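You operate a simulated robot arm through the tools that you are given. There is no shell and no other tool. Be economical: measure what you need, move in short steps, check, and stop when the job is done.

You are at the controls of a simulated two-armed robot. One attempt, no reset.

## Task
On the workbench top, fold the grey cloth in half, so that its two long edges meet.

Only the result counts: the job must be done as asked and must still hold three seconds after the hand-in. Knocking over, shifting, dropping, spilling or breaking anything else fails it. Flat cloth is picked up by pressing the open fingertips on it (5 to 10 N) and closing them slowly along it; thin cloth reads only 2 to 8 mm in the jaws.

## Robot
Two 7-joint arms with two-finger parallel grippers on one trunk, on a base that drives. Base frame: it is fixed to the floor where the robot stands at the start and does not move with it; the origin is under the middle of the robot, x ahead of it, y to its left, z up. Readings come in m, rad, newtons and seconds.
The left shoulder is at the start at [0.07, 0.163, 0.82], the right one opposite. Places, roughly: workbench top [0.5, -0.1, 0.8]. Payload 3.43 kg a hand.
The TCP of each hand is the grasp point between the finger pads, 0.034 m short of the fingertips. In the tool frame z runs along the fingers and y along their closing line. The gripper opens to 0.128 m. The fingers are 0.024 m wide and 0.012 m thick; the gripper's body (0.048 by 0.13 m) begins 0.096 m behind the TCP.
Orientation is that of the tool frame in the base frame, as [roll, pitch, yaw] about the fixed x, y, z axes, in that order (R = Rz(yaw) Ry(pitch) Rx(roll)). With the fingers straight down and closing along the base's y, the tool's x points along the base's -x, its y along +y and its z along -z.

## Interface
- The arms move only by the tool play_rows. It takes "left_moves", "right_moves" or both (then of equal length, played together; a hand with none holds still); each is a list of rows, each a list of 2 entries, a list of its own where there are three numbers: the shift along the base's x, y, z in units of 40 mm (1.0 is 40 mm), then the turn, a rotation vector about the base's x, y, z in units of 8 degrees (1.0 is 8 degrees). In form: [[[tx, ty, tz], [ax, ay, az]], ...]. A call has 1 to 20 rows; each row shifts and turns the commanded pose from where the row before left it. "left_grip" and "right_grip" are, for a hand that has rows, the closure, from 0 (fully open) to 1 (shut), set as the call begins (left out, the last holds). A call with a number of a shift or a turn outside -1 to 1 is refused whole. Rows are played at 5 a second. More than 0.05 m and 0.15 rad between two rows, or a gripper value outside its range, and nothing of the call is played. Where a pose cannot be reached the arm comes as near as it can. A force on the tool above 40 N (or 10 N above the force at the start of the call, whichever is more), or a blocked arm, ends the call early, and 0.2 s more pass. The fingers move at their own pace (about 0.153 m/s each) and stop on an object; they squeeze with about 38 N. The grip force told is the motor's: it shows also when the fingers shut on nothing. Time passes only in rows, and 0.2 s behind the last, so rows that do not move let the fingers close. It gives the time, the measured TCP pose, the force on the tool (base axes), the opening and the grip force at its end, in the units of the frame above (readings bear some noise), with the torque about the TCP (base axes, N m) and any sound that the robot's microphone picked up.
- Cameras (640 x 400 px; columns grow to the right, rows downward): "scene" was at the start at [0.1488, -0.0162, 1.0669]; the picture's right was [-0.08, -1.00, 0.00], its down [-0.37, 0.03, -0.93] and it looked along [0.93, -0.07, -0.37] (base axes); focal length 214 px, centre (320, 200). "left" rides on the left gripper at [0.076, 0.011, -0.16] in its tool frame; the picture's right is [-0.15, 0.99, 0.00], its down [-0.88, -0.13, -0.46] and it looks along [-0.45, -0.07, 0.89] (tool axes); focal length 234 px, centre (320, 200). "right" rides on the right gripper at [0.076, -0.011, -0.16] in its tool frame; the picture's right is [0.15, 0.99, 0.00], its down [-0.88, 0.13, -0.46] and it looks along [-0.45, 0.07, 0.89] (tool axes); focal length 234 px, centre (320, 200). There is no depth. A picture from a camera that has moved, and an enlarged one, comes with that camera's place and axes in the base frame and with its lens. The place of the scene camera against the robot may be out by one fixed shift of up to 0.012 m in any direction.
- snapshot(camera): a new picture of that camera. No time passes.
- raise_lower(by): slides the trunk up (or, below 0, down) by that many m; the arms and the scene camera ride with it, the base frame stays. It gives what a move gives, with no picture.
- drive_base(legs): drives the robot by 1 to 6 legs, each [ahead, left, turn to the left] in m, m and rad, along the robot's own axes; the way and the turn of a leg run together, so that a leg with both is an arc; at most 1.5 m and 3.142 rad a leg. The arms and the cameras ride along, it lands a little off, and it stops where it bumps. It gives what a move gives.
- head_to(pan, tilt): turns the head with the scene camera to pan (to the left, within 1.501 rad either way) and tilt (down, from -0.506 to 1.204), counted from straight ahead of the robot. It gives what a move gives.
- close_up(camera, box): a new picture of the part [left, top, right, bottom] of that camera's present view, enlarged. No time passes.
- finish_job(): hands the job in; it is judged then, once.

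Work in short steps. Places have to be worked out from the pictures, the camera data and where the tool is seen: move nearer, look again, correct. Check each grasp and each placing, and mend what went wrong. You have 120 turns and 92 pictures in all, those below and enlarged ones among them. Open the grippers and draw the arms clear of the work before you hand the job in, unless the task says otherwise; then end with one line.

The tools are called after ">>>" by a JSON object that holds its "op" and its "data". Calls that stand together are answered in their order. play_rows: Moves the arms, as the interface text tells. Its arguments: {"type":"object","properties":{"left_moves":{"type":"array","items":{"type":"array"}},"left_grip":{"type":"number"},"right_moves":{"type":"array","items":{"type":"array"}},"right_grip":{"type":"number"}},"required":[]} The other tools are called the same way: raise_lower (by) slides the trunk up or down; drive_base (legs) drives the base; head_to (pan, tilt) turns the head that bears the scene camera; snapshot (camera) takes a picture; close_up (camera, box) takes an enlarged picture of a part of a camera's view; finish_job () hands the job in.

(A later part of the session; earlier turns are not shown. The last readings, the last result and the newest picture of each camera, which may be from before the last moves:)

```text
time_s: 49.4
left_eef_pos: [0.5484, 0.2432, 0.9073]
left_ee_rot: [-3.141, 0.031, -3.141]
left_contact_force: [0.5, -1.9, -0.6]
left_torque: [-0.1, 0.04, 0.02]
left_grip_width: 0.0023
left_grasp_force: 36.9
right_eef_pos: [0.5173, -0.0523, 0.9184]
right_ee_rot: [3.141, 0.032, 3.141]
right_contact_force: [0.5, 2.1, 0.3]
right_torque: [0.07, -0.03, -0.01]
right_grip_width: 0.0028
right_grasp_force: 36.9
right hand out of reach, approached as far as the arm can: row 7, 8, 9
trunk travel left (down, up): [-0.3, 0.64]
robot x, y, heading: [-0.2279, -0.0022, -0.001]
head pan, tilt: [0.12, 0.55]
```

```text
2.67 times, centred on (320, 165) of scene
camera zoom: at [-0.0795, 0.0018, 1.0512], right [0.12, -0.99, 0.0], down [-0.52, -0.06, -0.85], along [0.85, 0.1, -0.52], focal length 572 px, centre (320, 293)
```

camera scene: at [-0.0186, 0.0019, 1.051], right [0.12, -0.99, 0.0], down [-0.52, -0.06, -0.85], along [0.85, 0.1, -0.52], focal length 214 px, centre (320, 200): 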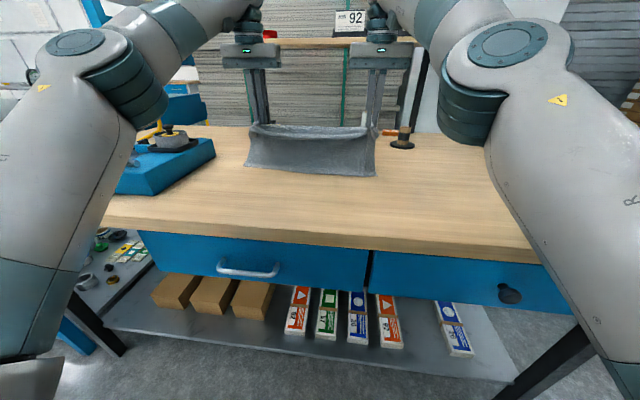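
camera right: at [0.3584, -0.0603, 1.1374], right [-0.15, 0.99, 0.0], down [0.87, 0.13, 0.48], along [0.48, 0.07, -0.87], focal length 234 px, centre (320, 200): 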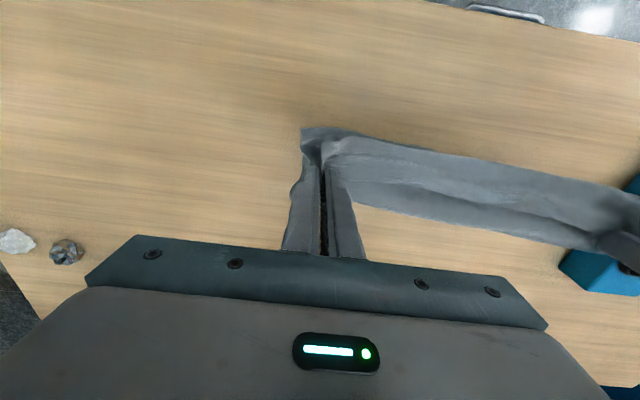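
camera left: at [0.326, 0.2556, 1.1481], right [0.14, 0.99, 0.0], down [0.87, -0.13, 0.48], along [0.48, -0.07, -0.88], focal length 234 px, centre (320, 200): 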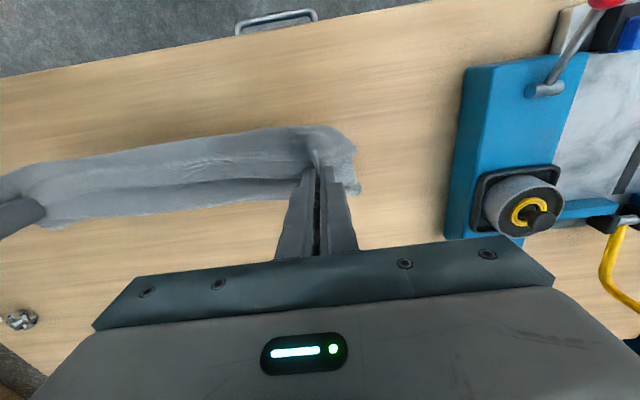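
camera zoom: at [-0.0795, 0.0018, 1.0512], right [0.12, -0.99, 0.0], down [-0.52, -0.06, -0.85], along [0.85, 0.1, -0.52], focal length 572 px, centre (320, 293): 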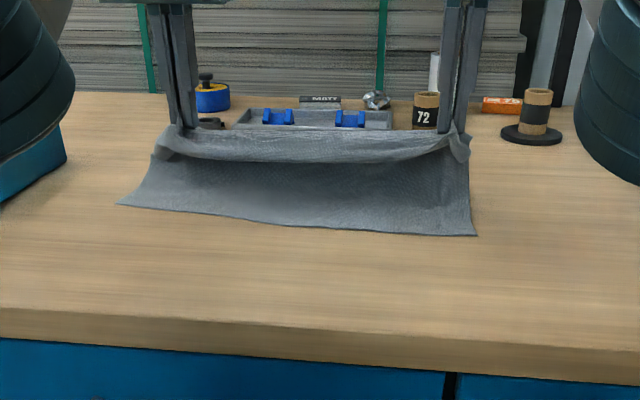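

The sheet is laying out, with its lower edge anchored at x≈0.46–0.49. I'll drive forward 5 cm and lower the hands to the top.

>>> {"op": "drive_base", "data": {"legs": [[0.05, 0, 0]]}}

>>> {"op": "play_rows", "data": {"left_moves": [[[0.15, 0, -0.5], [0, 0, 0]], [[0.1, 0, -0.5], [0, 0, 0]], [[0.1, 0, -0.4], [0, 0, 0]], [[0, 0, -0.2], [0, 0, 0]], [[0, 0, 0], [0, 0, 0]]], "right_moves": [[[0.1, 0, -0.6], [0, 0, 0]], [[0.2, 0, -0.6], [0, 0, 0]], [[0.2, 0, -0.5], [0, 0, 0]], [[0.1, 0, -0.2], [0, 0, 0]], [[0, 0, 0], [0, 0, 0]]]}}

>>> {"op": "snapshot", "data": {"camera": "left"}}

>>> {"op": "snapshot", "data": {"camera": "right"}}

```text
time_s: 50.4
left_eef_pos: [0.5975, 0.244, 0.9047]
left_ee_rot: [3.141, 0.028, -3.141]
left_contact_force: [0.3, -2.4, -0.8]
left_torque: [-0.08, 0.03, 0.01]
left_grip_width: 0.0024
left_grasp_force: 37.5
right_eef_pos: [0.5692, -0.0516, 0.9171]
right_ee_rot: [-3.142, 0.03, 3.141]
right_contact_force: [-0.4, 2.6, -0.4]
right_torque: [0.1, 0.04, -0.03]
right_grip_width: 0.0031
right_grasp_force: 37.4
trunk travel left (down, up): [-0.3, 0.64]
robot x, y, heading: [-0.1738, -0.0017, 0.001]
head pan, tilt: [0.12, 0.55]
```

```text
time_s: 51.5
left_eef_pos: [0.6114, 0.2427, 0.8404]
left_ee_rot: [-3.141, 0.029, -3.14]
left_contact_force: [0.2, -1.1, -0.5]
left_torque: [-0.05, -0.02, 0.03]
left_grip_width: 0.0028
left_grasp_force: 37.5
right_eef_pos: [0.5926, -0.0497, 0.8422]
right_ee_rot: [-3.141, 0.033, -3.141]
right_contact_force: [0.0, 0.5, 0.7]
right_torque: [0.1, 0.0, 0.0]
right_grip_width: 0.0029
right_grasp_force: 37.8
trunk travel left (down, up): [-0.3, 0.64]
robot x, y, heading: [-0.174, 0.0004, 0.001]
head pan, tilt: [0.12, 0.55]
```

```text
34 pictures are left
camera left: at [0.5302, 0.2557, 0.9995], right [0.14, 0.99, 0.0], down [0.87, -0.13, 0.48], along [0.48, -0.07, -0.88], focal length 234 px, centre (320, 200)
```

left: 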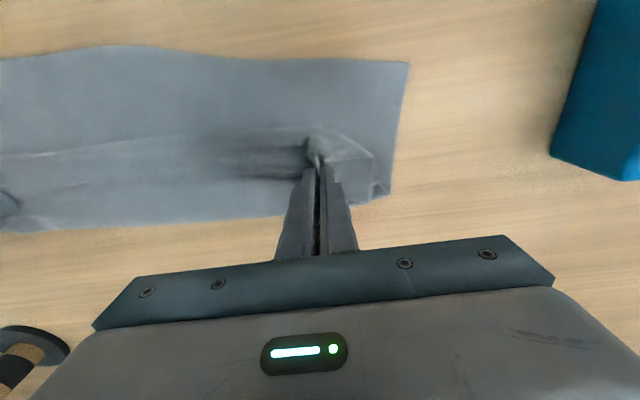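

```text
33 pictures are left
camera right: at [0.5093, -0.0621, 0.9982], right [-0.15, 0.99, 0.0], down [0.87, 0.13, 0.48], along [0.48, 0.07, -0.88], focal length 234 px, centre (320, 200)
```

right: 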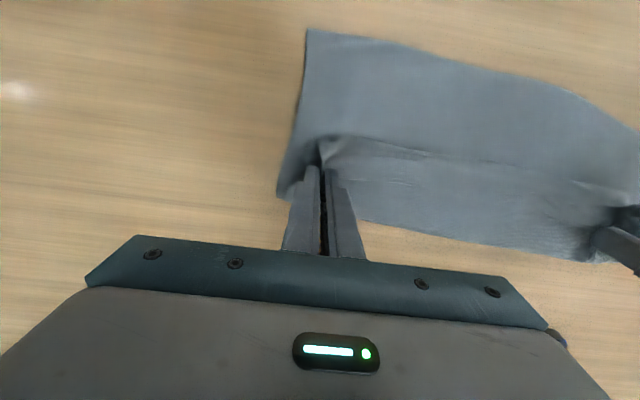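

The sheet now lies out with the triple layer at its far side under my fingers. I'll release both hands, lift straight up, and look.

>>> {"op": "play_rows", "data": {"left_moves": [[[0, 0, 0], [0, 0, 0]], [[0, 0, 0], [0, 0, 0]], [[0, 0, 0.5], [0, 0, 0]], [[0, 0, 0.8], [0, 0, 0]], [[0.4, 0, 0.8], [0, 0, 0]], [[0.4, 0, 0.5], [0, 0, 0]], [[0, 0, 0], [0, 0, 0]]], "right_moves": [[[0, 0, 0], [0, 0, 0]], [[0, 0, 0], [0, 0, 0]], [[0, 0, 0.5], [0, 0, 0]], [[0, 0, 0.8], [0, 0, 0]], [[0.4, 0, 0.8], [0, 0, 0]], [[0.4, 0, 0.5], [0, 0, 0]], [[0, 0, 0], [0, 0, 0]]], "left_grip": 0.6, "right_grip": 0.6}}

>>> {"op": "close_up", "data": {"camera": "left", "box": [100, 20, 420, 220]}}

>>> {"op": "close_up", "data": {"camera": "right", "box": [240, 20, 560, 220]}}

```text
time_s: 53.1
left_eef_pos: [0.5894, 0.2494, 0.922]
left_ee_rot: [3.141, 0.03, -3.141]
left_contact_force: [-0.3, -0.5, 0.3]
left_torque: [0.0, 0.0, -0.03]
left_grip_width: 0.0513
left_grasp_force: 0.1
left hand out of reach, approached as far as the arm can: row 4, 5, 6
right_eef_pos: [0.5614, -0.0584, 0.9323]
right_ee_rot: [-3.141, 0.031, -3.141]
right_contact_force: [-0.4, -0.1, 0.5]
right_torque: [0.01, 0.02, 0.01]
right_grip_width: 0.0515
right_grasp_force: 0.0
right hand out of reach, approached as far as the arm can: row 4, 5, 6
trunk travel left (down, up): [-0.3, 0.64]
robot x, y, heading: [-0.1738, -0.0007, 0.006]
head pan, tilt: [0.12, 0.55]
```

```text
2.00 times, centred on (260, 120) of left
camera zoom: at [0.5087, 0.2608, 1.0801], right [0.15, 0.99, 0.0], down [0.87, -0.13, 0.48], along [0.48, -0.07, -0.88], focal length 468 px, centre (440, 360)
```

zoom: 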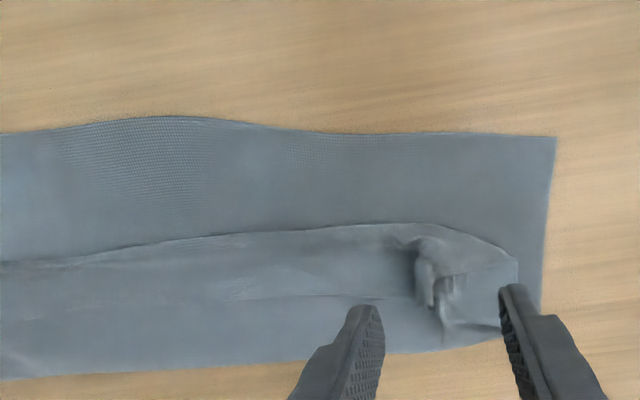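

```text
2.00 times, centred on (400, 120) of right
camera zoom: at [0.4785, -0.0704, 1.0887], right [-0.15, 0.99, 0.0], down [0.87, 0.13, 0.48], along [0.48, 0.07, -0.88], focal length 468 px, centre (160, 360)
```

zoom: 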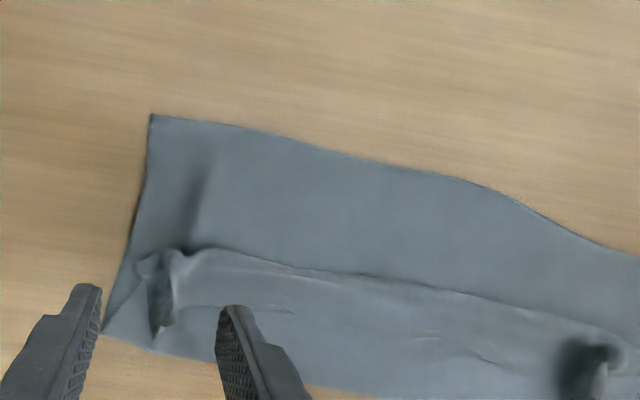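

The strip is now a Z-fold: lip at x≈0.56–0.57, fold behind it at 0.62–0.65, and the free edge on top. If I grip only the lip by its standing wrinkles and hang the cloth, gravity should let the edge unroll. I'll lower the open fingers over those wrinkles.

>>> {"op": "play_rows", "data": {"left_moves": [[[-0.15, -0.1, -0.6], [0, 0, 0]], [[-0.16, -0.1, -0.6], [0, 0, 0]], [[0, 0, -0.55], [0, 0, 0]], [[0, 0, 0], [0, 0, 0]]], "right_moves": [[[0, 0.15, -0.7], [0, 0, 0]], [[0, 0.14, -0.7], [0, 0, 0]], [[0, 0, -0.6], [0, 0, 0]], [[0, 0, 0], [0, 0, 0]]]}}

>>> {"op": "close_up", "data": {"camera": "left", "box": [200, 90, 440, 240]}}

>>> {"op": "close_up", "data": {"camera": "right", "box": [200, 90, 440, 240]}}

```text
time_s: 54.1
left_eef_pos: [0.6128, 0.2405, 0.8673]
left_ee_rot: [-3.14, 0.027, -3.14]
left_contact_force: [-0.7, 0.6, 0.4]
left_torque: [-0.01, 0.01, 0.01]
left_grip_width: 0.0511
left_grasp_force: 0.0
left hand out of reach, approached as far as the arm can: row 1, 2, 3
right_eef_pos: [0.5751, -0.0454, 0.8931]
right_ee_rot: [-3.141, 0.03, -3.141]
right_contact_force: [-0.7, 0.6, 0.8]
right_torque: [0.0, -0.01, -0.01]
right_grip_width: 0.0511
right_grasp_force: 0.0
right hand out of reach, approached as far as the arm can: row 1, 2, 3
trunk travel left (down, up): [-0.3, 0.64]
robot x, y, heading: [-0.1765, 0.0003, 0.006]
head pan, tilt: [0.12, 0.55]
```

```text
2.67 times, centred on (320, 165) of left
camera zoom: at [0.5317, 0.2523, 1.0251], right [0.15, 0.99, 0.0], down [0.87, -0.13, 0.48], along [0.48, -0.07, -0.88], focal length 624 px, centre (320, 293)
```

zoom: 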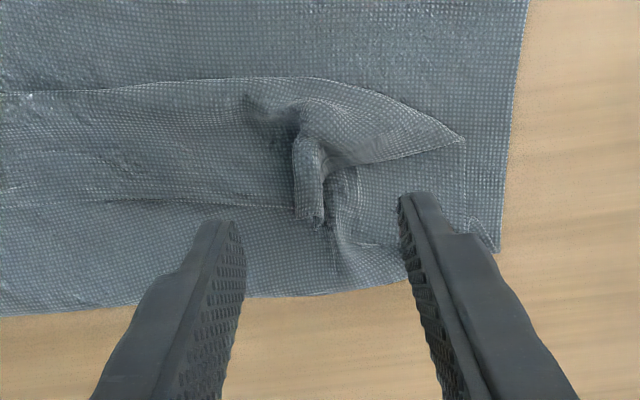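

```text
2.67 times, centred on (320, 165) of right
camera zoom: at [0.4937, -0.057, 1.0485], right [-0.15, 0.99, 0.0], down [0.87, 0.13, 0.48], along [0.48, 0.07, -0.88], focal length 624 px, centre (320, 293)
```

zoom: 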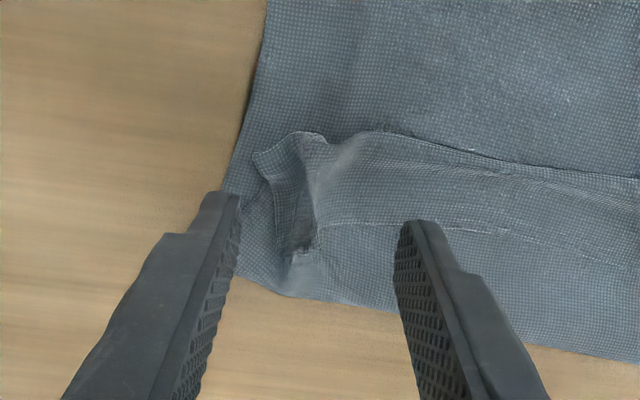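

The arms are at the edge of their reach here, so I'll drive forward 6 cm, then bring the hands back over the lip at (0.577, 0.240) and (0.563, -0.042).

>>> {"op": "drive_base", "data": {"legs": [[0.06, 0, 0]]}}

>>> {"op": "play_rows", "data": {"left_moves": [[[-0.8, 0, 0], [0, 0, 0]], [[-0.8, 0, 0], [0, 0, 0]], [[-0.75, 0, 0], [0, 0, 0]], [[0, 0, -0.4], [0, 0, 0]], [[0, 0, 0], [0, 0, 0]]], "right_moves": [[[-0.6, 0, 0], [0, 0, 0]], [[-0.6, 0, 0], [0, 0, 0]], [[-0.6, 0.08, -0.3], [0, 0, 0]], [[0, 0, -0.7], [0, 0, 0]], [[0, 0, 0], [0, 0, 0]]]}}

```text
time_s: 55.1
left_eef_pos: [0.6743, 0.24, 0.8645]
left_ee_rot: [3.139, 0.026, -3.141]
left_contact_force: [0.9, 0.1, -0.5]
left_torque: [0.01, 0.06, 0.02]
left_grip_width: 0.0514
left_grasp_force: 0.0
right_eef_pos: [0.6366, -0.0461, 0.8916]
right_ee_rot: [3.141, 0.026, 3.141]
right_contact_force: [1.2, 0.5, -0.8]
right_torque: [0.03, 0.05, 0.0]
right_grip_width: 0.0511
right_grasp_force: 0.1
trunk travel left (down, up): [-0.3, 0.64]
robot x, y, heading: [-0.1148, -0.0002, -0.0]
head pan, tilt: [0.12, 0.55]
```

```text
time_s: 56.3
left_eef_pos: [0.6643, 0.2403, 0.8853]
left_ee_rot: [3.14, 0.026, -3.141]
left_contact_force: [0.3, 0.5, 0.8]
left_torque: [-0.01, -0.03, -0.01]
left_grip_width: 0.0511
left_grasp_force: 0.1
left hand out of reach, approached as far as the arm can: row 1, 2, 3, 4
right_eef_pos: [0.6324, -0.0253, 0.8817]
right_ee_rot: [-3.14, 0.029, -3.141]
right_contact_force: [-0.1, 0.0, -0.4]
right_torque: [-0.02, -0.03, -0.01]
right_grip_width: 0.0513
right_grasp_force: 0.1
right hand out of reach, approached as far as the arm can: row 1, 2, 3, 4
trunk travel left (down, up): [-0.3, 0.64]
robot x, y, heading: [-0.1178, -0.0039, 0.005]
head pan, tilt: [0.12, 0.55]
```

Those moves should be reachable, so the arms may have ended up in an awkward joint configuration. I'll look at the scene before forcing anything.

>>> {"op": "snapshot", "data": {"camera": "scene"}}

>>> {"op": "play_rows", "data": {"left_moves": [[[0, 0, 0.8], [0, 0, 0]], [[0, 0.3, 0.8], [0, 0, 0]], [[0, 0.5, 0.8], [0, 0, 0]], [[0, 0, 0], [0, 0, 0]]], "right_moves": [[[0, 0, 0.8], [0, 0, 0]], [[0, -0.5, 0.8], [0, 0, 0]], [[0, -0.5, 0.8], [0, 0, 0]], [[0, 0, 0], [0, 0, 0]]]}}

```text
28 pictures are left
camera scene: at [0.0284, 0.0017, 1.0514], right [0.12, -0.99, 0.0], down [-0.52, -0.06, -0.85], along [0.85, 0.1, -0.52], focal length 214 px, centre (320, 200)
```

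scene: 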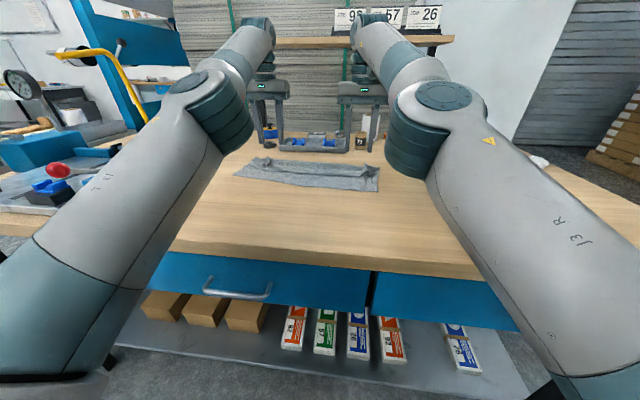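

```text
time_s: 57.3
left_eef_pos: [0.6411, 0.2619, 0.9404]
left_ee_rot: [-3.141, 0.027, 3.141]
left_contact_force: [0.0, 0.2, -0.8]
left_torque: [0.0, 0.05, -0.02]
left_grip_width: 0.0516
left_grasp_force: 0.1
left hand out of reach, approached as far as the arm can: row 1, 2, 3
right_eef_pos: [0.6106, -0.0541, 0.9497]
right_ee_rot: [-3.141, 0.028, -3.141]
right_contact_force: [0.0, 0.3, -0.3]
right_torque: [-0.02, 0.01, -0.01]
right_grip_width: 0.0512
right_grasp_force: 0.1
right hand out of reach, approached as far as the arm can: row 1, 2, 3
trunk travel left (down, up): [-0.3, 0.64]
robot x, y, heading: [-0.1191, 0.0038, 0.001]
head pan, tilt: [0.12, 0.55]
```

The arms are stretched straight and stuck near a singularity. I'll command a larger pull back toward the robot, up high, so they bend again.

>>> {"op": "play_rows", "data": {"left_moves": [[[-0.8, 0, 0], [0, 0, 0]], [[-0.8, 0, 0], [0, 0, 0]], [[-0.8, 0, 0], [0, 0, 0]], [[-0.8, 0, 0], [0, 0, 0]], [[0, 0, 0], [0, 0, 0]], [[0, 0, 0], [0, 0, 0]]], "right_moves": [[[-0.8, 0, 0], [0, 0, 0]], [[-0.8, 0, 0], [0, 0, 0]], [[-0.8, 0, 0], [0, 0, 0]], [[-0.8, 0, 0], [0, 0, 0]], [[0, 0, 0], [0, 0, 0]], [[0, 0, 0], [0, 0, 0]]]}}

```text
time_s: 58.7
left_eef_pos: [0.5108, 0.2645, 0.9398]
left_ee_rot: [-3.141, 0.026, -3.14]
left_contact_force: [-1.1, 0.1, -0.1]
left_torque: [-0.02, 0.0, 0.02]
left_grip_width: 0.0513
left_grasp_force: 0.1
right_eef_pos: [0.4992, -0.0392, 0.9626]
right_ee_rot: [3.141, 0.029, -3.139]
right_contact_force: [-0.3, 0.5, -0.5]
right_torque: [-0.01, -0.01, 0.01]
right_grip_width: 0.0512
right_grasp_force: 0.0
right hand out of reach, approached as far as the arm can: row 1, 2
trunk travel left (down, up): [-0.3, 0.64]
robot x, y, heading: [-0.1163, -0.0006, 0.001]
head pan, tilt: [0.12, 0.55]
```

The arms are free again. I'll move over the lip targets and down to just above the cloth.

>>> {"op": "play_rows", "data": {"left_moves": [[[0.55, -0.2, -0.7], [0, 0, 0]], [[0.55, -0.2, -0.7], [0, 0, 0]], [[0.55, -0.2, -0.75], [0, 0, 0]], [[0, 0, 0], [0, 0, 0]]], "right_moves": [[[0.53, 0, -0.9], [0, 0, 0]], [[0.53, 0, -0.9], [0, 0, 0]], [[0.54, -0.07, -0.9], [0, 0, 0]], [[0, 0, 0], [0, 0, 0]]]}}

>>> {"op": "close_up", "data": {"camera": "left", "box": [200, 90, 440, 240]}}

>>> {"op": "close_up", "data": {"camera": "right", "box": [200, 90, 440, 240]}}

```text
time_s: 59.7
left_eef_pos: [0.5763, 0.2375, 0.8561]
left_ee_rot: [3.142, 0.03, -3.138]
left_contact_force: [-0.5, 0.7, -0.1]
left_torque: [-0.01, -0.04, -0.02]
left_grip_width: 0.0509
left_grasp_force: 0.0
right_eef_pos: [0.5638, -0.0428, 0.8561]
right_ee_rot: [3.141, 0.028, 3.141]
right_contact_force: [-0.1, -0.2, 0.0]
right_torque: [0.02, -0.01, 0.0]
right_grip_width: 0.0509
right_grasp_force: 0.1
trunk travel left (down, up): [-0.3, 0.64]
robot x, y, heading: [-0.1202, -0.0033, 0.002]
head pan, tilt: [0.12, 0.55]
```

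```text
2.67 times, centred on (320, 165) of left
camera zoom: at [0.4958, 0.2505, 1.0147], right [0.14, 0.99, 0.0], down [0.87, -0.13, 0.48], along [0.48, -0.07, -0.88], focal length 624 px, centre (320, 293)
```

zoom: 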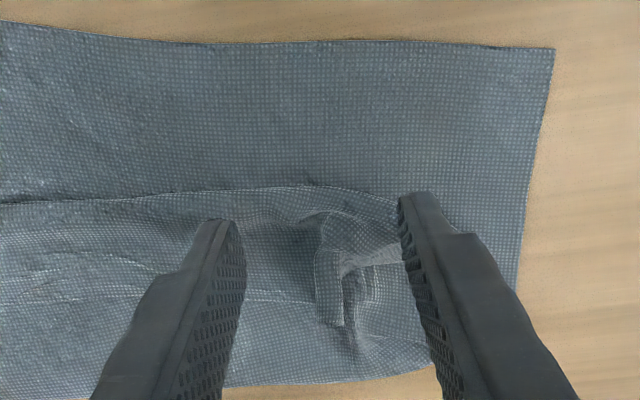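

```text
2.67 times, centred on (320, 165) of right
camera zoom: at [0.4813, -0.0532, 1.012], right [-0.15, 0.99, 0.0], down [0.87, 0.13, 0.48], along [0.48, 0.07, -0.88], focal length 624 px, centre (320, 293)
```

zoom: 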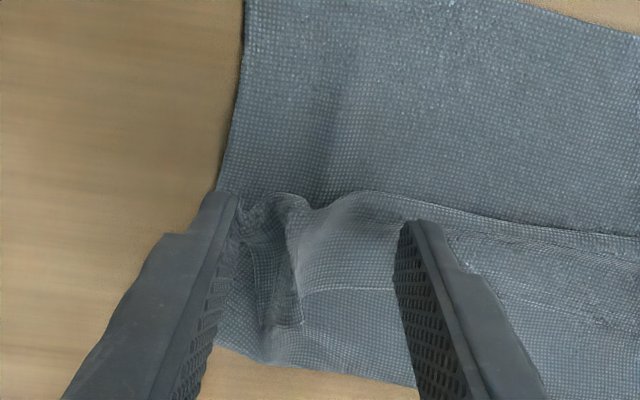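

Both lips lie between the fingertips. I'll centre each hand by a few millimetres and lower to light contact.

>>> {"op": "play_rows", "data": {"left_moves": [[[0, 0.15, -0.2], [0, 0, 0]], [[0, 0, -0.15], [0, 0, 0]], [[0, 0, -0.08], [0, 0, 0]], [[0, 0, 0], [0, 0, 0]]], "right_moves": [[[0, -0.15, -0.2], [0, 0, 0]], [[0, 0, -0.15], [0, 0, 0]], [[0, 0, -0.08], [0, 0, 0]], [[0, 0, 0], [0, 0, 0]]]}}

```text
time_s: 60.7
left_eef_pos: [0.5781, 0.2443, 0.8371]
left_ee_rot: [3.14, 0.025, -3.141]
left_contact_force: [-0.2, 0.1, 0.2]
left_torque: [0.0, -0.04, -0.01]
left_grip_width: 0.0511
left_grasp_force: 0.0
right_eef_pos: [0.5648, -0.0478, 0.8383]
right_ee_rot: [-3.141, 0.028, 3.141]
right_contact_force: [-0.7, -0.3, -0.3]
right_torque: [0.01, -0.02, 0.04]
right_grip_width: 0.0511
right_grasp_force: 0.1
trunk travel left (down, up): [-0.3, 0.64]
robot x, y, heading: [-0.1185, 0.0036, 0.002]
head pan, tilt: [0.12, 0.55]
```

The tips are just touching. I'll close in steps at this light contact so the bottom layer stays out of the jaws, then lift 3 cm and check.

>>> {"op": "play_rows", "data": {"left_moves": [[[0, 0, 0], [0, 0, 0]]], "right_moves": [[[0, 0, -0.02], [0, 0, 0]]], "left_grip": 0.8, "right_grip": 0.8}}

>>> {"op": "play_rows", "data": {"left_moves": [[[0, 0, 0], [0, 0, 0]], [[0, 0, 0], [0, 0, 0]], [[0, 0, 0], [0, 0, 0]]], "right_moves": [[[0, 0, 0], [0, 0, 0]], [[0, 0, 0], [0, 0, 0]], [[0, 0, 0], [0, 0, 0]]], "left_grip": 1.0, "right_grip": 1.0}}

>>> {"op": "play_rows", "data": {"left_moves": [[[0, 0, 0.4], [0, 0, 0]], [[0, 0, 0.5], [0, 0, 0]], [[0, 0, 0.5], [0, 0, 0]], [[0, 0, 0], [0, 0, 0]]], "right_moves": [[[0, 0, 0.4], [0, 0, 0]], [[0, 0, 0.5], [0, 0, 0]], [[0, 0, 0.5], [0, 0, 0]], [[0, 0, 0], [0, 0, 0]]]}}

>>> {"op": "snapshot", "data": {"camera": "left"}}

>>> {"op": "snapshot", "data": {"camera": "right"}}

```text
time_s: 61.1
left_eef_pos: [0.5778, 0.2449, 0.8378]
left_ee_rot: [3.14, 0.027, -3.139]
left_contact_force: [0.4, 0.0, 0.8]
left_torque: [-0.03, -0.01, -0.01]
left_grip_width: 0.0256
left_grasp_force: 0.1
right_eef_pos: [0.5647, -0.0485, 0.837]
right_ee_rot: [3.141, 0.03, 3.141]
right_contact_force: [0.4, -0.5, 0.3]
right_torque: [0.03, -0.02, 0.01]
right_grip_width: 0.0253
right_grasp_force: 0.0
trunk travel left (down, up): [-0.3, 0.64]
robot x, y, heading: [-0.1182, -0.0009, 0.003]
head pan, tilt: [0.12, 0.55]
```

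```text
time_s: 61.9
left_eef_pos: [0.5777, 0.2424, 0.8385]
left_ee_rot: [3.141, 0.03, 3.141]
left_contact_force: [-0.2, -11.3, 3.2]
left_torque: [-0.41, 0.0, -0.01]
left_grip_width: 0.0028
left_grasp_force: 37.2
right_eef_pos: [0.563, -0.0466, 0.8368]
right_ee_rot: [3.138, 0.03, 3.141]
right_contact_force: [0.5, 11.4, 2.9]
right_torque: [0.42, -0.04, -0.01]
right_grip_width: 0.0043
right_grasp_force: 38.0
trunk travel left (down, up): [-0.3, 0.64]
robot x, y, heading: [-0.1218, 0.0017, -0.002]
head pan, tilt: [0.12, 0.55]
```

```text
time_s: 62.9
left_eef_pos: [0.5782, 0.2435, 0.8937]
left_ee_rot: [-3.141, 0.027, -3.14]
left_contact_force: [0.1, -13.5, -0.1]
left_torque: [-0.5, -0.01, -0.06]
left_grip_width: 0.0025
left_grasp_force: 37.5
right_eef_pos: [0.5663, -0.0473, 0.8929]
right_ee_rot: [-3.141, 0.027, -3.141]
right_contact_force: [1.4, 13.8, 0.0]
right_torque: [0.46, -0.01, 0.01]
right_grip_width: 0.0044
right_grasp_force: 38.3
trunk travel left (down, up): [-0.3, 0.64]
robot x, y, heading: [-0.1176, 0.0046, 0.002]
head pan, tilt: [0.12, 0.55]
```

```text
25 pictures are left
camera left: at [0.497, 0.2557, 1.0515], right [0.14, 0.99, 0.0], down [0.87, -0.13, 0.48], along [0.47, -0.07, -0.88], focal length 234 px, centre (320, 200)
```

left: 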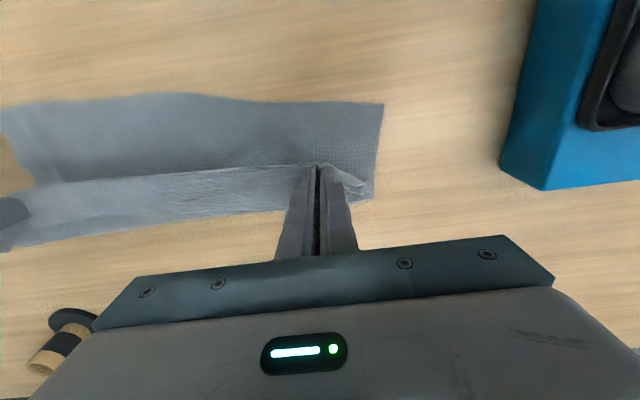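

```text
24 pictures are left
camera right: at [0.4834, -0.0588, 1.049], right [-0.15, 0.99, 0.0], down [0.87, 0.13, 0.48], along [0.48, 0.07, -0.88], focal length 234 px, centre (320, 200)
```

right: 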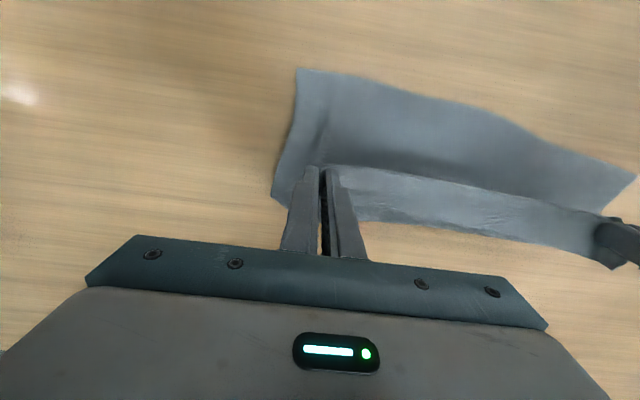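

Only the lip is held, and the bottom layer stays flat on the bench. I'll ease the y-tension and raise the trunk so the cloth hangs free and unrolls.

>>> {"op": "play_rows", "data": {"left_moves": [[[0, -0.1, 0], [0, 0, 0]], [[0, 0, 0], [0, 0, 0]]], "right_moves": [[[0, 0.1, 0], [0, 0, 0]], [[0, 0, 0], [0, 0, 0]]]}}

>>> {"op": "raise_lower", "data": {"by": 0.17}}

>>> {"op": "snapshot", "data": {"camera": "scene"}}

>>> {"op": "snapshot", "data": {"camera": "left"}}

```text
time_s: 63.5
left_eef_pos: [0.5776, 0.2399, 0.8931]
left_ee_rot: [3.139, 0.026, -3.138]
left_contact_force: [-0.4, -4.3, -0.7]
left_torque: [-0.1, 0.02, 0.03]
left_grip_width: 0.0022
left_grasp_force: 37.1
right_eef_pos: [0.5648, -0.0441, 0.8923]
right_ee_rot: [-3.141, 0.027, 3.139]
right_contact_force: [-1.0, 4.4, 0.0]
right_torque: [0.11, -0.01, -0.01]
right_grip_width: 0.0042
right_grasp_force: 38.0
trunk travel left (down, up): [-0.3, 0.64]
robot x, y, heading: [-0.1167, 0.0032, 0.002]
head pan, tilt: [0.12, 0.55]
```

```text
time_s: 65.4
left_eef_pos: [0.5782, 0.2393, 1.0633]
left_ee_rot: [-3.141, 0.026, -3.14]
left_contact_force: [-0.4, -2.6, 0.2]
left_torque: [-0.08, 0.0, 0.0]
left_grip_width: 0.0025
left_grasp_force: 36.9
right_eef_pos: [0.5654, -0.045, 1.0627]
right_ee_rot: [-3.141, 0.028, 3.141]
right_contact_force: [0.0, 1.7, -1.0]
right_torque: [0.06, -0.02, 0.01]
right_grip_width: 0.004
right_grasp_force: 38.2
trunk travel left (down, up): [-0.47, 0.47]
robot x, y, heading: [-0.1155, 0.0008, -0.002]
head pan, tilt: [0.12, 0.55]
```

```text
23 pictures are left
camera scene: at [0.0297, 0.0019, 1.2211], right [0.12, -0.99, 0.0], down [-0.52, -0.06, -0.85], along [0.85, 0.1, -0.52], focal length 214 px, centre (320, 200)
```

scene: 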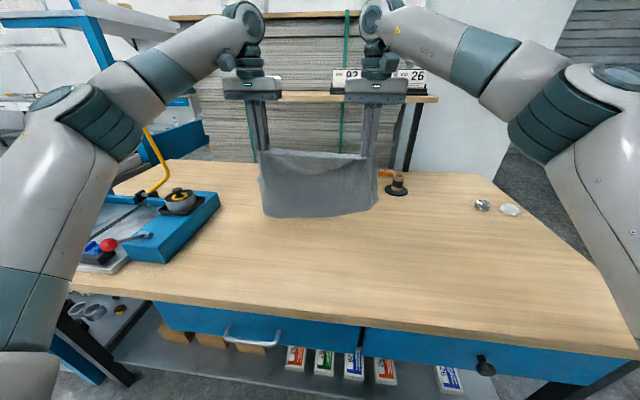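

```text
22 pictures are left
camera left: at [0.4972, 0.2518, 1.2214], right [0.14, 0.99, 0.0], down [0.87, -0.13, 0.48], along [0.47, -0.07, -0.88], focal length 234 px, centre (320, 200)
```

left: 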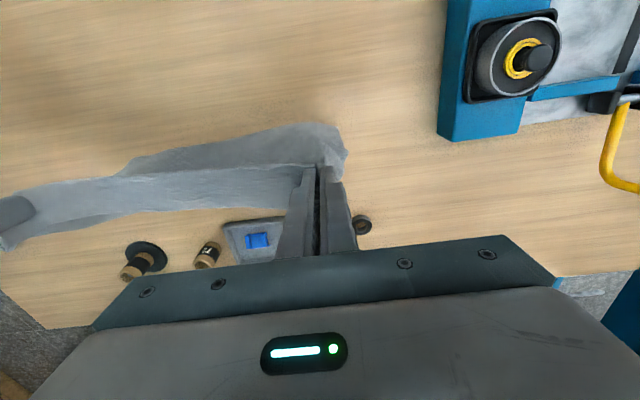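

The cloth hangs freely, with the unrolled edge flap on the far side. I'll square the hands and drive back 22 cm, then set the lower edge down and lay the sheet out forward in an arc with alternating short drives and trunk lowerings.

>>> {"op": "play_rows", "data": {"left_moves": [[[0, 0, 0], [0, 0, 0]], [[0, 0, 0], [0, 0, 0]]], "right_moves": [[[0.25, 0, 0], [0, 0, 0]], [[0, 0, 0], [0, 0, 0]]]}}

>>> {"op": "drive_base", "data": {"legs": [[-0.22, 0, 0]]}}

>>> {"op": "raise_lower", "data": {"by": -0.03}}

>>> {"op": "close_up", "data": {"camera": "scene", "box": [180, 120, 460, 295]}}

```text
time_s: 66.0
left_eef_pos: [0.5773, 0.2388, 1.0638]
left_ee_rot: [3.141, 0.027, -3.139]
left_contact_force: [-0.5, -1.8, -0.5]
left_torque: [-0.02, 0.03, 0.01]
left_grip_width: 0.0026
left_grasp_force: 36.6
right_eef_pos: [0.5752, -0.045, 1.0633]
right_ee_rot: [-3.14, 0.027, -3.142]
right_contact_force: [-0.2, 1.9, -0.1]
right_torque: [0.03, -0.01, 0.01]
right_grip_width: 0.0039
right_grasp_force: 38.4
trunk travel left (down, up): [-0.47, 0.47]
robot x, y, heading: [-0.1154, 0.0009, -0.003]
head pan, tilt: [0.12, 0.55]
```

```text
time_s: 67.7
left_eef_pos: [0.3576, 0.2379, 1.0644]
left_ee_rot: [3.141, 0.028, 3.14]
left_contact_force: [-0.2, -1.7, -0.5]
left_torque: [-0.05, -0.03, 0.04]
left_grip_width: 0.0023
left_grasp_force: 37.3
right_eef_pos: [0.3544, -0.0454, 1.0632]
right_ee_rot: [-3.141, 0.029, 3.137]
right_contact_force: [-0.2, 2.6, -0.1]
right_torque: [0.05, 0.0, 0.0]
right_grip_width: 0.0042
right_grasp_force: 37.8
trunk travel left (down, up): [-0.47, 0.47]
robot x, y, heading: [-0.3356, 0.0006, -0.004]
head pan, tilt: [0.12, 0.55]
```

```text
time_s: 68.5
left_eef_pos: [0.3576, 0.2372, 1.0339]
left_ee_rot: [-3.14, 0.028, 3.141]
left_contact_force: [0.3, -2.2, -0.5]
left_torque: [-0.05, 0.0, -0.02]
left_grip_width: 0.0026
left_grasp_force: 37.3
right_eef_pos: [0.3544, -0.0449, 1.034]
right_ee_rot: [3.141, 0.027, 3.138]
right_contact_force: [0.0, 1.3, 0.2]
right_torque: [0.07, -0.04, -0.05]
right_grip_width: 0.0043
right_grasp_force: 38.5
trunk travel left (down, up): [-0.44, 0.5]
robot x, y, heading: [-0.336, 0.0004, -0.001]
head pan, tilt: [0.12, 0.55]
```

```text
2.29 times, centred on (320, 208) of scene
camera zoom: at [-0.1908, 0.0015, 1.1913], right [0.12, -0.99, 0.0], down [-0.52, -0.06, -0.85], along [0.85, 0.1, -0.52], focal length 490 px, centre (320, 183)
```

zoom: 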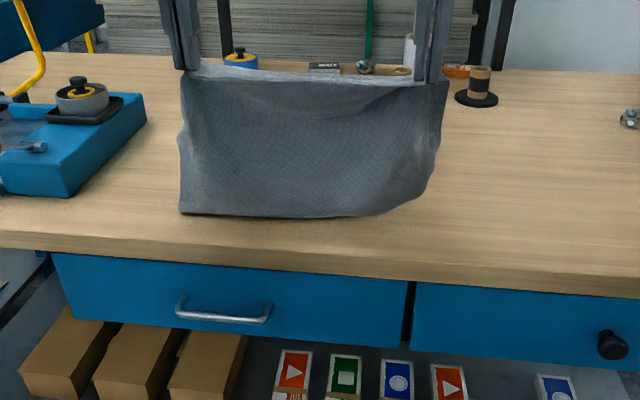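

The lower-right corner looks raised or curled. I'll look from the right wrist before laying it down.

>>> {"op": "snapshot", "data": {"camera": "right"}}

```text
20 pictures are left
camera right: at [0.273, -0.0562, 1.1895], right [-0.14, 0.99, 0.0], down [0.87, 0.13, 0.48], along [0.48, 0.07, -0.88], focal length 234 px, centre (320, 200)
```

right: 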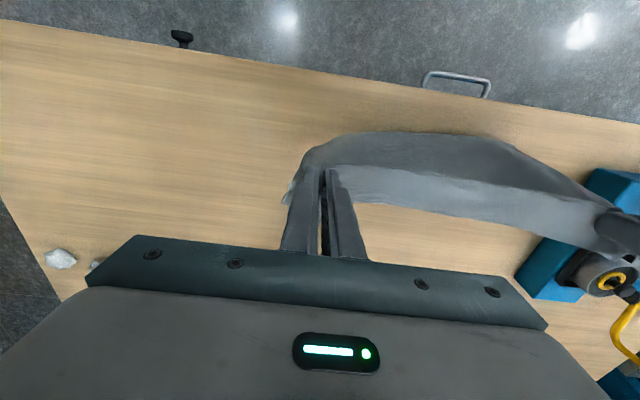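

The sheet just hangs with a curve, its right bottom curling away from me. I'll move forward with the bottom trailing on the bench and start lowering.

>>> {"op": "drive_base", "data": {"legs": [[0.05, 0, 0]]}}

>>> {"op": "raise_lower", "data": {"by": -0.03}}

>>> {"op": "drive_base", "data": {"legs": [[0.05, 0, 0]]}}

>>> {"op": "close_up", "data": {"camera": "scene", "box": [180, 120, 460, 295]}}

```text
time_s: 69.4
left_eef_pos: [0.409, 0.2383, 1.0334]
left_ee_rot: [3.141, 0.026, 3.141]
left_contact_force: [-0.2, -1.9, -0.3]
left_torque: [-0.09, 0.05, 0.01]
left_grip_width: 0.0025
left_grasp_force: 37.7
right_eef_pos: [0.405, -0.0453, 1.0321]
right_ee_rot: [3.141, 0.027, 3.138]
right_contact_force: [-0.1, 2.4, 0.1]
right_torque: [0.06, 0.05, -0.03]
right_grip_width: 0.0043
right_grasp_force: 38.1
trunk travel left (down, up): [-0.44, 0.5]
robot x, y, heading: [-0.2839, -0.0007, -0.002]
head pan, tilt: [0.12, 0.55]
```

```text
time_s: 70.2
left_eef_pos: [0.4073, 0.2373, 1.0037]
left_ee_rot: [3.141, 0.029, 3.141]
left_contact_force: [-0.7, -2.2, 0.5]
left_torque: [-0.06, -0.01, 0.0]
left_grip_width: 0.0026
left_grasp_force: 37.3
right_eef_pos: [0.4034, -0.0453, 1.0039]
right_ee_rot: [3.141, 0.029, 3.138]
right_contact_force: [0.1, 1.0, 0.3]
right_torque: [0.06, -0.03, -0.01]
right_grip_width: 0.0042
right_grasp_force: 38.1
trunk travel left (down, up): [-0.41, 0.53]
robot x, y, heading: [-0.2868, 0.0008, 0.001]
head pan, tilt: [0.12, 0.55]
```

```text
time_s: 71.1
left_eef_pos: [0.4588, 0.2369, 1.0027]
left_ee_rot: [-3.14, 0.025, 3.14]
left_contact_force: [0.4, -1.7, -0.2]
left_torque: [-0.09, 0.04, 0.02]
left_grip_width: 0.0023
left_grasp_force: 37.4
right_eef_pos: [0.455, -0.0455, 1.0013]
right_ee_rot: [-3.141, 0.026, 3.136]
right_contact_force: [0.4, 1.7, 0.2]
right_torque: [0.04, 0.06, 0.02]
right_grip_width: 0.004
right_grasp_force: 38.4
trunk travel left (down, up): [-0.41, 0.53]
robot x, y, heading: [-0.234, 0.0014, -0.003]
head pan, tilt: [0.12, 0.55]
```

```text
2.29 times, centred on (320, 208) of scene
camera zoom: at [-0.0902, 0.0012, 1.161], right [0.12, -0.99, 0.0], down [-0.52, -0.06, -0.85], along [0.85, 0.1, -0.52], focal length 490 px, centre (320, 183)
```

zoom: 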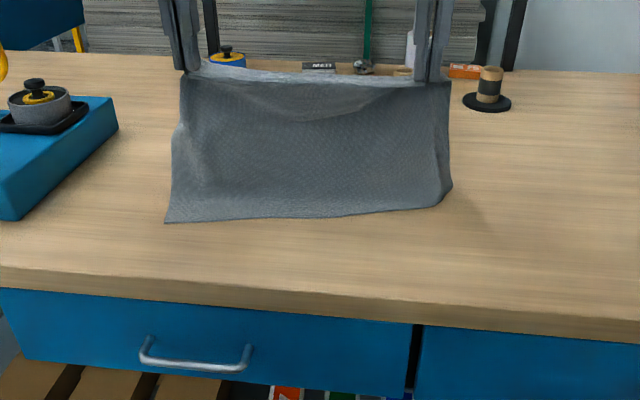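

The near edge is down but skewed: about x 0.38 on the left and 0.46 on the right. I'll lift only the right hand, bring it 6 cm nearer and lower it again so the near edge squares up.

>>> {"op": "play_rows", "data": {"left_moves": [[[0, 0, 0], [0, 0, 0]], [[0, 0, 0], [0, 0, 0]], [[0, 0, 0], [0, 0, 0]], [[0, 0, 0], [0, 0, 0]], [[0, 0, 0], [0, 0, 0]], [[0, 0, 0], [0, 0, 0]], [[0, 0, 0], [0, 0, 0]]], "right_moves": [[[0, 0, 0.6], [0, 0, 0]], [[-0.3, 0, 0.4], [0, 0, 0]], [[-0.6, 0, 0], [0, 0, 0]], [[-0.6, 0, 0], [0, 0, 0]], [[-0.4, 0, -0.2], [0, 0, 0]], [[0, 0, -0.3], [0, 0, 0]], [[0, 0, 0], [0, 0, 0]]]}}

>>> {"op": "close_up", "data": {"camera": "scene", "box": [180, 120, 460, 295]}}

```text
time_s: 72.7
left_eef_pos: [0.4586, 0.2362, 1.0032]
left_ee_rot: [-3.141, 0.026, 3.138]
left_contact_force: [-6.3, -19.5, 1.4]
left_torque: [-0.75, 0.19, -0.14]
left_grip_width: 0.0025
left_grasp_force: 37.6
right_eef_pos: [0.3775, -0.0457, 1.0239]
right_ee_rot: [3.139, 0.028, 3.138]
right_contact_force: [6.9, 19.2, -1.3]
right_torque: [0.69, -0.23, -0.05]
right_grip_width: 0.0045
right_grasp_force: 37.6
trunk travel left (down, up): [-0.41, 0.53]
robot x, y, heading: [-0.2379, 0.0019, 0.001]
head pan, tilt: [0.12, 0.55]
```

```text
2.29 times, centred on (320, 208) of scene
camera zoom: at [-0.0918, 0.0012, 1.1613], right [0.12, -0.99, 0.0], down [-0.52, -0.06, -0.85], along [0.85, 0.1, -0.52], focal length 490 px, centre (320, 183)
```

zoom: 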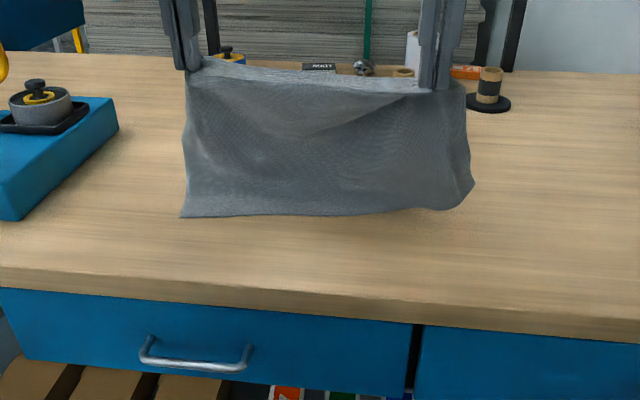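

That stretched the cloth between the hands to about 20 N. I'll ease the right hand forward and inward to relieve it, and lower it slightly.

>>> {"op": "play_rows", "data": {"left_moves": [[[0, 0, 0], [0, 0, 0]], [[0, 0, 0], [0, 0, 0]], [[0, 0, 0], [0, 0, 0]]], "right_moves": [[[0.5, 0.1, -0.2], [0, 0, 0]], [[0.3, 0.05, -0.3], [0, 0, 0]], [[0, 0, 0], [0, 0, 0]]]}}

>>> {"op": "drive_base", "data": {"legs": [[0.05, 0, 0]]}}

>>> {"op": "raise_lower", "data": {"by": -0.04}}

>>> {"op": "close_up", "data": {"camera": "scene", "box": [180, 110, 460, 285]}}

```text
time_s: 73.5
left_eef_pos: [0.4586, 0.238, 1.0028]
left_ee_rot: [-3.141, 0.026, 3.141]
left_contact_force: [-0.1, -2.6, -0.4]
left_torque: [-0.08, 0.01, 0.01]
left_grip_width: 0.0023
left_grasp_force: 36.8
right_eef_pos: [0.4104, -0.0403, 1.0026]
right_ee_rot: [-3.14, 0.027, 3.137]
right_contact_force: [0.9, 1.9, 0.0]
right_torque: [0.07, 0.01, 0.02]
right_grip_width: 0.0042
right_grasp_force: 38.1
trunk travel left (down, up): [-0.41, 0.53]
robot x, y, heading: [-0.2424, -0.0017, 0.0]
head pan, tilt: [0.12, 0.55]
```

```text
time_s: 74.4
left_eef_pos: [0.5081, 0.2375, 1.0003]
left_ee_rot: [-3.14, 0.023, 3.139]
left_contact_force: [0.0, -2.2, -1.1]
left_torque: [-0.07, 0.04, 0.05]
left_grip_width: 0.0025
left_grasp_force: 37.0
right_eef_pos: [0.46, -0.0398, 1.0024]
right_ee_rot: [-3.141, 0.026, 3.138]
right_contact_force: [0.5, 1.1, -1.1]
right_torque: [0.08, 0.0, 0.0]
right_grip_width: 0.0039
right_grasp_force: 37.8
trunk travel left (down, up): [-0.41, 0.53]
robot x, y, heading: [-0.1897, 0.0035, 0.001]
head pan, tilt: [0.12, 0.55]
```

```text
time_s: 75.2
left_eef_pos: [0.5071, 0.2371, 0.9635]
left_ee_rot: [-3.142, 0.027, 3.139]
left_contact_force: [0.1, -1.4, -0.6]
left_torque: [-0.06, 0.0, 0.0]
left_grip_width: 0.0023
left_grasp_force: 36.6
right_eef_pos: [0.4599, -0.0401, 0.9634]
right_ee_rot: [-3.141, 0.029, 3.139]
right_contact_force: [1.1, 0.9, 0.4]
right_torque: [0.04, 0.02, 0.01]
right_grip_width: 0.004
right_grasp_force: 37.9
trunk travel left (down, up): [-0.37, 0.57]
robot x, y, heading: [-0.1857, 0.0024, -0.001]
head pan, tilt: [0.12, 0.55]
```

```text
2.29 times, centred on (320, 198) of scene
camera zoom: at [-0.0427, 0.0011, 1.1213], right [0.12, -0.99, 0.0], down [-0.52, -0.06, -0.85], along [0.85, 0.1, -0.52], focal length 490 px, centre (320, 206)
```

zoom: 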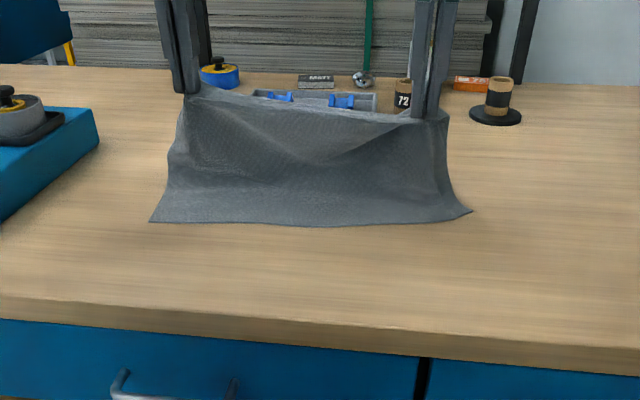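

The right corner has spread out now, but the near edge is still skewed and further out than I want. I'll raise slightly, drive back 10 cm and set it down again with the right hand staying nearer.

>>> {"op": "raise_lower", "data": {"by": 0.055}}

>>> {"op": "drive_base", "data": {"legs": [[-0.11, 0, 0]]}}

>>> {"op": "raise_lower", "data": {"by": -0.035}}

>>> {"op": "drive_base", "data": {"legs": [[0.04, 0, 0]]}}

>>> {"op": "raise_lower", "data": {"by": -0.02}}

>>> {"op": "close_up", "data": {"camera": "scene", "box": [180, 120, 460, 295]}}

```text
time_s: 76.2
left_eef_pos: [0.5079, 0.2374, 1.0158]
left_ee_rot: [3.142, 0.026, 3.14]
left_contact_force: [-0.3, -1.1, -0.5]
left_torque: [-0.02, 0.03, 0.02]
left_grip_width: 0.0022
left_grasp_force: 37.6
right_eef_pos: [0.4593, -0.0405, 1.0179]
right_ee_rot: [3.141, 0.026, 3.14]
right_contact_force: [-0.1, 1.6, 0.1]
right_torque: [0.04, 0.02, -0.01]
right_grip_width: 0.0039
right_grasp_force: 38.2
trunk travel left (down, up): [-0.425, 0.515]
robot x, y, heading: [-0.187, 0.0, -0.004]
head pan, tilt: [0.12, 0.55]
```

```text
time_s: 77.4
left_eef_pos: [0.3981, 0.2375, 1.0192]
left_ee_rot: [3.141, 0.025, 3.14]
left_contact_force: [0.0, -2.0, 0.1]
left_torque: [-0.08, -0.03, 0.0]
left_grip_width: 0.0023
left_grasp_force: 37.0
right_eef_pos: [0.3516, -0.0407, 1.0176]
right_ee_rot: [-3.141, 0.027, 3.138]
right_contact_force: [-0.1, 1.3, -1.3]
right_torque: [0.03, -0.04, -0.01]
right_grip_width: 0.0041
right_grasp_force: 38.0
trunk travel left (down, up): [-0.425, 0.515]
robot x, y, heading: [-0.2926, 0.0018, 0.003]
head pan, tilt: [0.12, 0.55]
```

```text
time_s: 78.2
left_eef_pos: [0.3985, 0.2376, 0.9839]
left_ee_rot: [3.141, 0.026, 3.141]
left_contact_force: [-1.1, -1.7, -0.3]
left_torque: [-0.03, 0.01, 0.01]
left_grip_width: 0.0022
left_grasp_force: 37.1
right_eef_pos: [0.3508, -0.0401, 0.983]
right_ee_rot: [3.141, 0.027, 3.139]
right_contact_force: [0.1, 1.6, -0.4]
right_torque: [0.03, 0.01, -0.02]
right_grip_width: 0.0039
right_grasp_force: 38.3
trunk travel left (down, up): [-0.39, 0.55]
robot x, y, heading: [-0.2978, -0.0016, -0.003]
head pan, tilt: [0.12, 0.55]
```

```text
time_s: 79.0
left_eef_pos: [0.4391, 0.2376, 0.9822]
left_ee_rot: [-3.141, 0.026, 3.139]
left_contact_force: [-0.7, -1.4, -0.8]
left_torque: [-0.04, 0.08, 0.03]
left_grip_width: 0.0023
left_grasp_force: 36.8
right_eef_pos: [0.391, -0.0399, 0.9813]
right_ee_rot: [3.141, 0.025, 3.138]
right_contact_force: [0.3, 1.2, -0.3]
right_torque: [0.04, 0.06, -0.02]
right_grip_width: 0.0043
right_grasp_force: 37.9
trunk travel left (down, up): [-0.39, 0.55]
robot x, y, heading: [-0.2567, -0.0016, -0.003]
head pan, tilt: [0.12, 0.55]
```

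```text
time_s: 79.7
left_eef_pos: [0.4359, 0.2373, 0.9626]
left_ee_rot: [-3.141, 0.025, 3.14]
left_contact_force: [-0.7, -1.8, 0.7]
left_torque: [-0.07, -0.01, 0.04]
left_grip_width: 0.0022
left_grasp_force: 37.3
right_eef_pos: [0.3898, -0.0411, 0.9627]
right_ee_rot: [-3.142, 0.028, 3.136]
right_contact_force: [0.8, 0.5, 1.0]
right_torque: [0.04, -0.03, 0.03]
right_grip_width: 0.0043
right_grasp_force: 37.8
trunk travel left (down, up): [-0.37, 0.57]
robot x, y, heading: [-0.2535, 0.0, -0.006]
head pan, tilt: [0.12, 0.55]
```

```text
2.29 times, centred on (320, 208) of scene
camera zoom: at [-0.1121, 0.0012, 1.1213], right [0.12, -0.99, 0.0], down [-0.52, -0.06, -0.85], along [0.85, 0.1, -0.52], focal length 490 px, centre (320, 183)
```

zoom: 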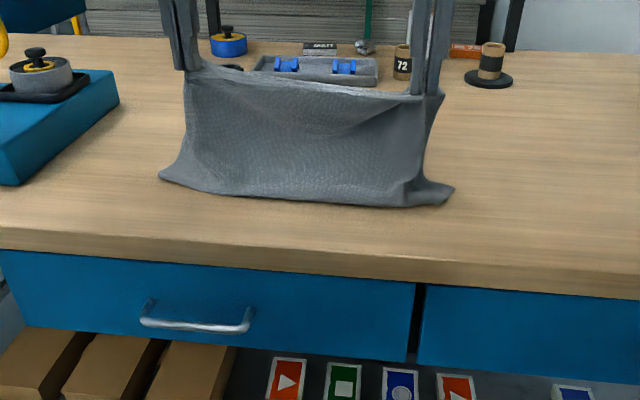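

The near edge is down and nearly square, with corners at x≈0.40–0.42. I'll continue laying out: forward, align the right hand with the left, and lower.

>>> {"op": "drive_base", "data": {"legs": [[0.06, 0, 0]]}}

>>> {"op": "play_rows", "data": {"left_moves": [[[0.1, 0, -0.3], [0, 0, 0]], [[0.1, 0, -0.3], [0, 0, 0]], [[0.1, 0, -0.3], [0, 0, 0]], [[0.1, 0, -0.3], [0, 0, 0]], [[0, 0, 0], [0, 0, 0]]], "right_moves": [[[0.4, 0, -0.3], [0, 0, 0]], [[0.4, 0, -0.3], [0, 0, 0]], [[0.4, 0, -0.3], [0, 0, 0]], [[0.4, 0, -0.3], [0, 0, 0]], [[0, 0, 0], [0, 0, 0]]]}}

>>> {"op": "drive_base", "data": {"legs": [[0.045, 0, 0]]}}

>>> {"op": "close_up", "data": {"camera": "scene", "box": [180, 110, 460, 285]}}

```text
time_s: 80.7
left_eef_pos: [0.4986, 0.2376, 0.9612]
left_ee_rot: [-3.141, 0.023, 3.139]
left_contact_force: [0.1, -1.9, 0.6]
left_torque: [-0.02, 0.07, -0.01]
left_grip_width: 0.0024
left_grasp_force: 37.3
right_eef_pos: [0.4517, -0.0406, 0.962]
right_ee_rot: [-3.14, 0.026, 3.139]
right_contact_force: [0.7, 0.5, -0.5]
right_torque: [0.05, 0.07, -0.01]
right_grip_width: 0.004
right_grasp_force: 38.2
trunk travel left (down, up): [-0.37, 0.57]
robot x, y, heading: [-0.1934, 0.0006, -0.002]
head pan, tilt: [0.12, 0.55]
```

```text
time_s: 81.9
left_eef_pos: [0.5127, 0.2371, 0.916]
left_ee_rot: [3.141, 0.026, 3.139]
left_contact_force: [0.5, -0.1, 0.2]
left_torque: [0.02, -0.01, 0.02]
left_grip_width: 0.002
left_grasp_force: 37.5
right_eef_pos: [0.5148, -0.0402, 0.9146]
right_ee_rot: [-3.141, 0.026, 3.141]
right_contact_force: [-0.5, 0.4, -1.0]
right_torque: [-0.02, 0.03, 0.0]
right_grip_width: 0.004
right_grasp_force: 38.0
trunk travel left (down, up): [-0.37, 0.57]
robot x, y, heading: [-0.1979, -0.0008, -0.003]
head pan, tilt: [0.12, 0.55]
```

```text
time_s: 82.8
left_eef_pos: [0.5592, 0.238, 0.915]
left_ee_rot: [3.141, 0.023, 3.14]
left_contact_force: [1.1, 0.0, -0.6]
left_torque: [-0.01, 0.0, 0.01]
left_grip_width: 0.0023
left_grasp_force: 37.7
right_eef_pos: [0.5603, -0.0406, 0.9135]
right_ee_rot: [-3.14, 0.025, 3.139]
right_contact_force: [0.7, 0.4, -1.4]
right_torque: [-0.02, 0.03, -0.01]
right_grip_width: 0.0041
right_grasp_force: 38.1
trunk travel left (down, up): [-0.37, 0.57]
robot x, y, heading: [-0.1521, -0.0028, -0.005]
head pan, tilt: [0.12, 0.55]
```

```text
2.29 times, centred on (320, 198) of scene
camera zoom: at [-0.0054, 0.0012, 1.121], right [0.12, -0.99, 0.0], down [-0.52, -0.06, -0.85], along [0.85, 0.1, -0.52], focal length 490 px, centre (320, 206)
```

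zoom: 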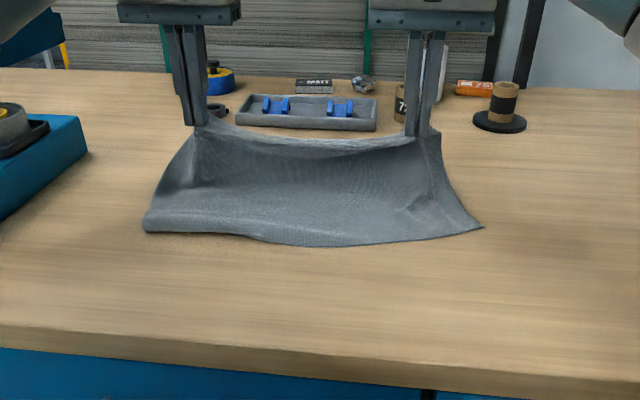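

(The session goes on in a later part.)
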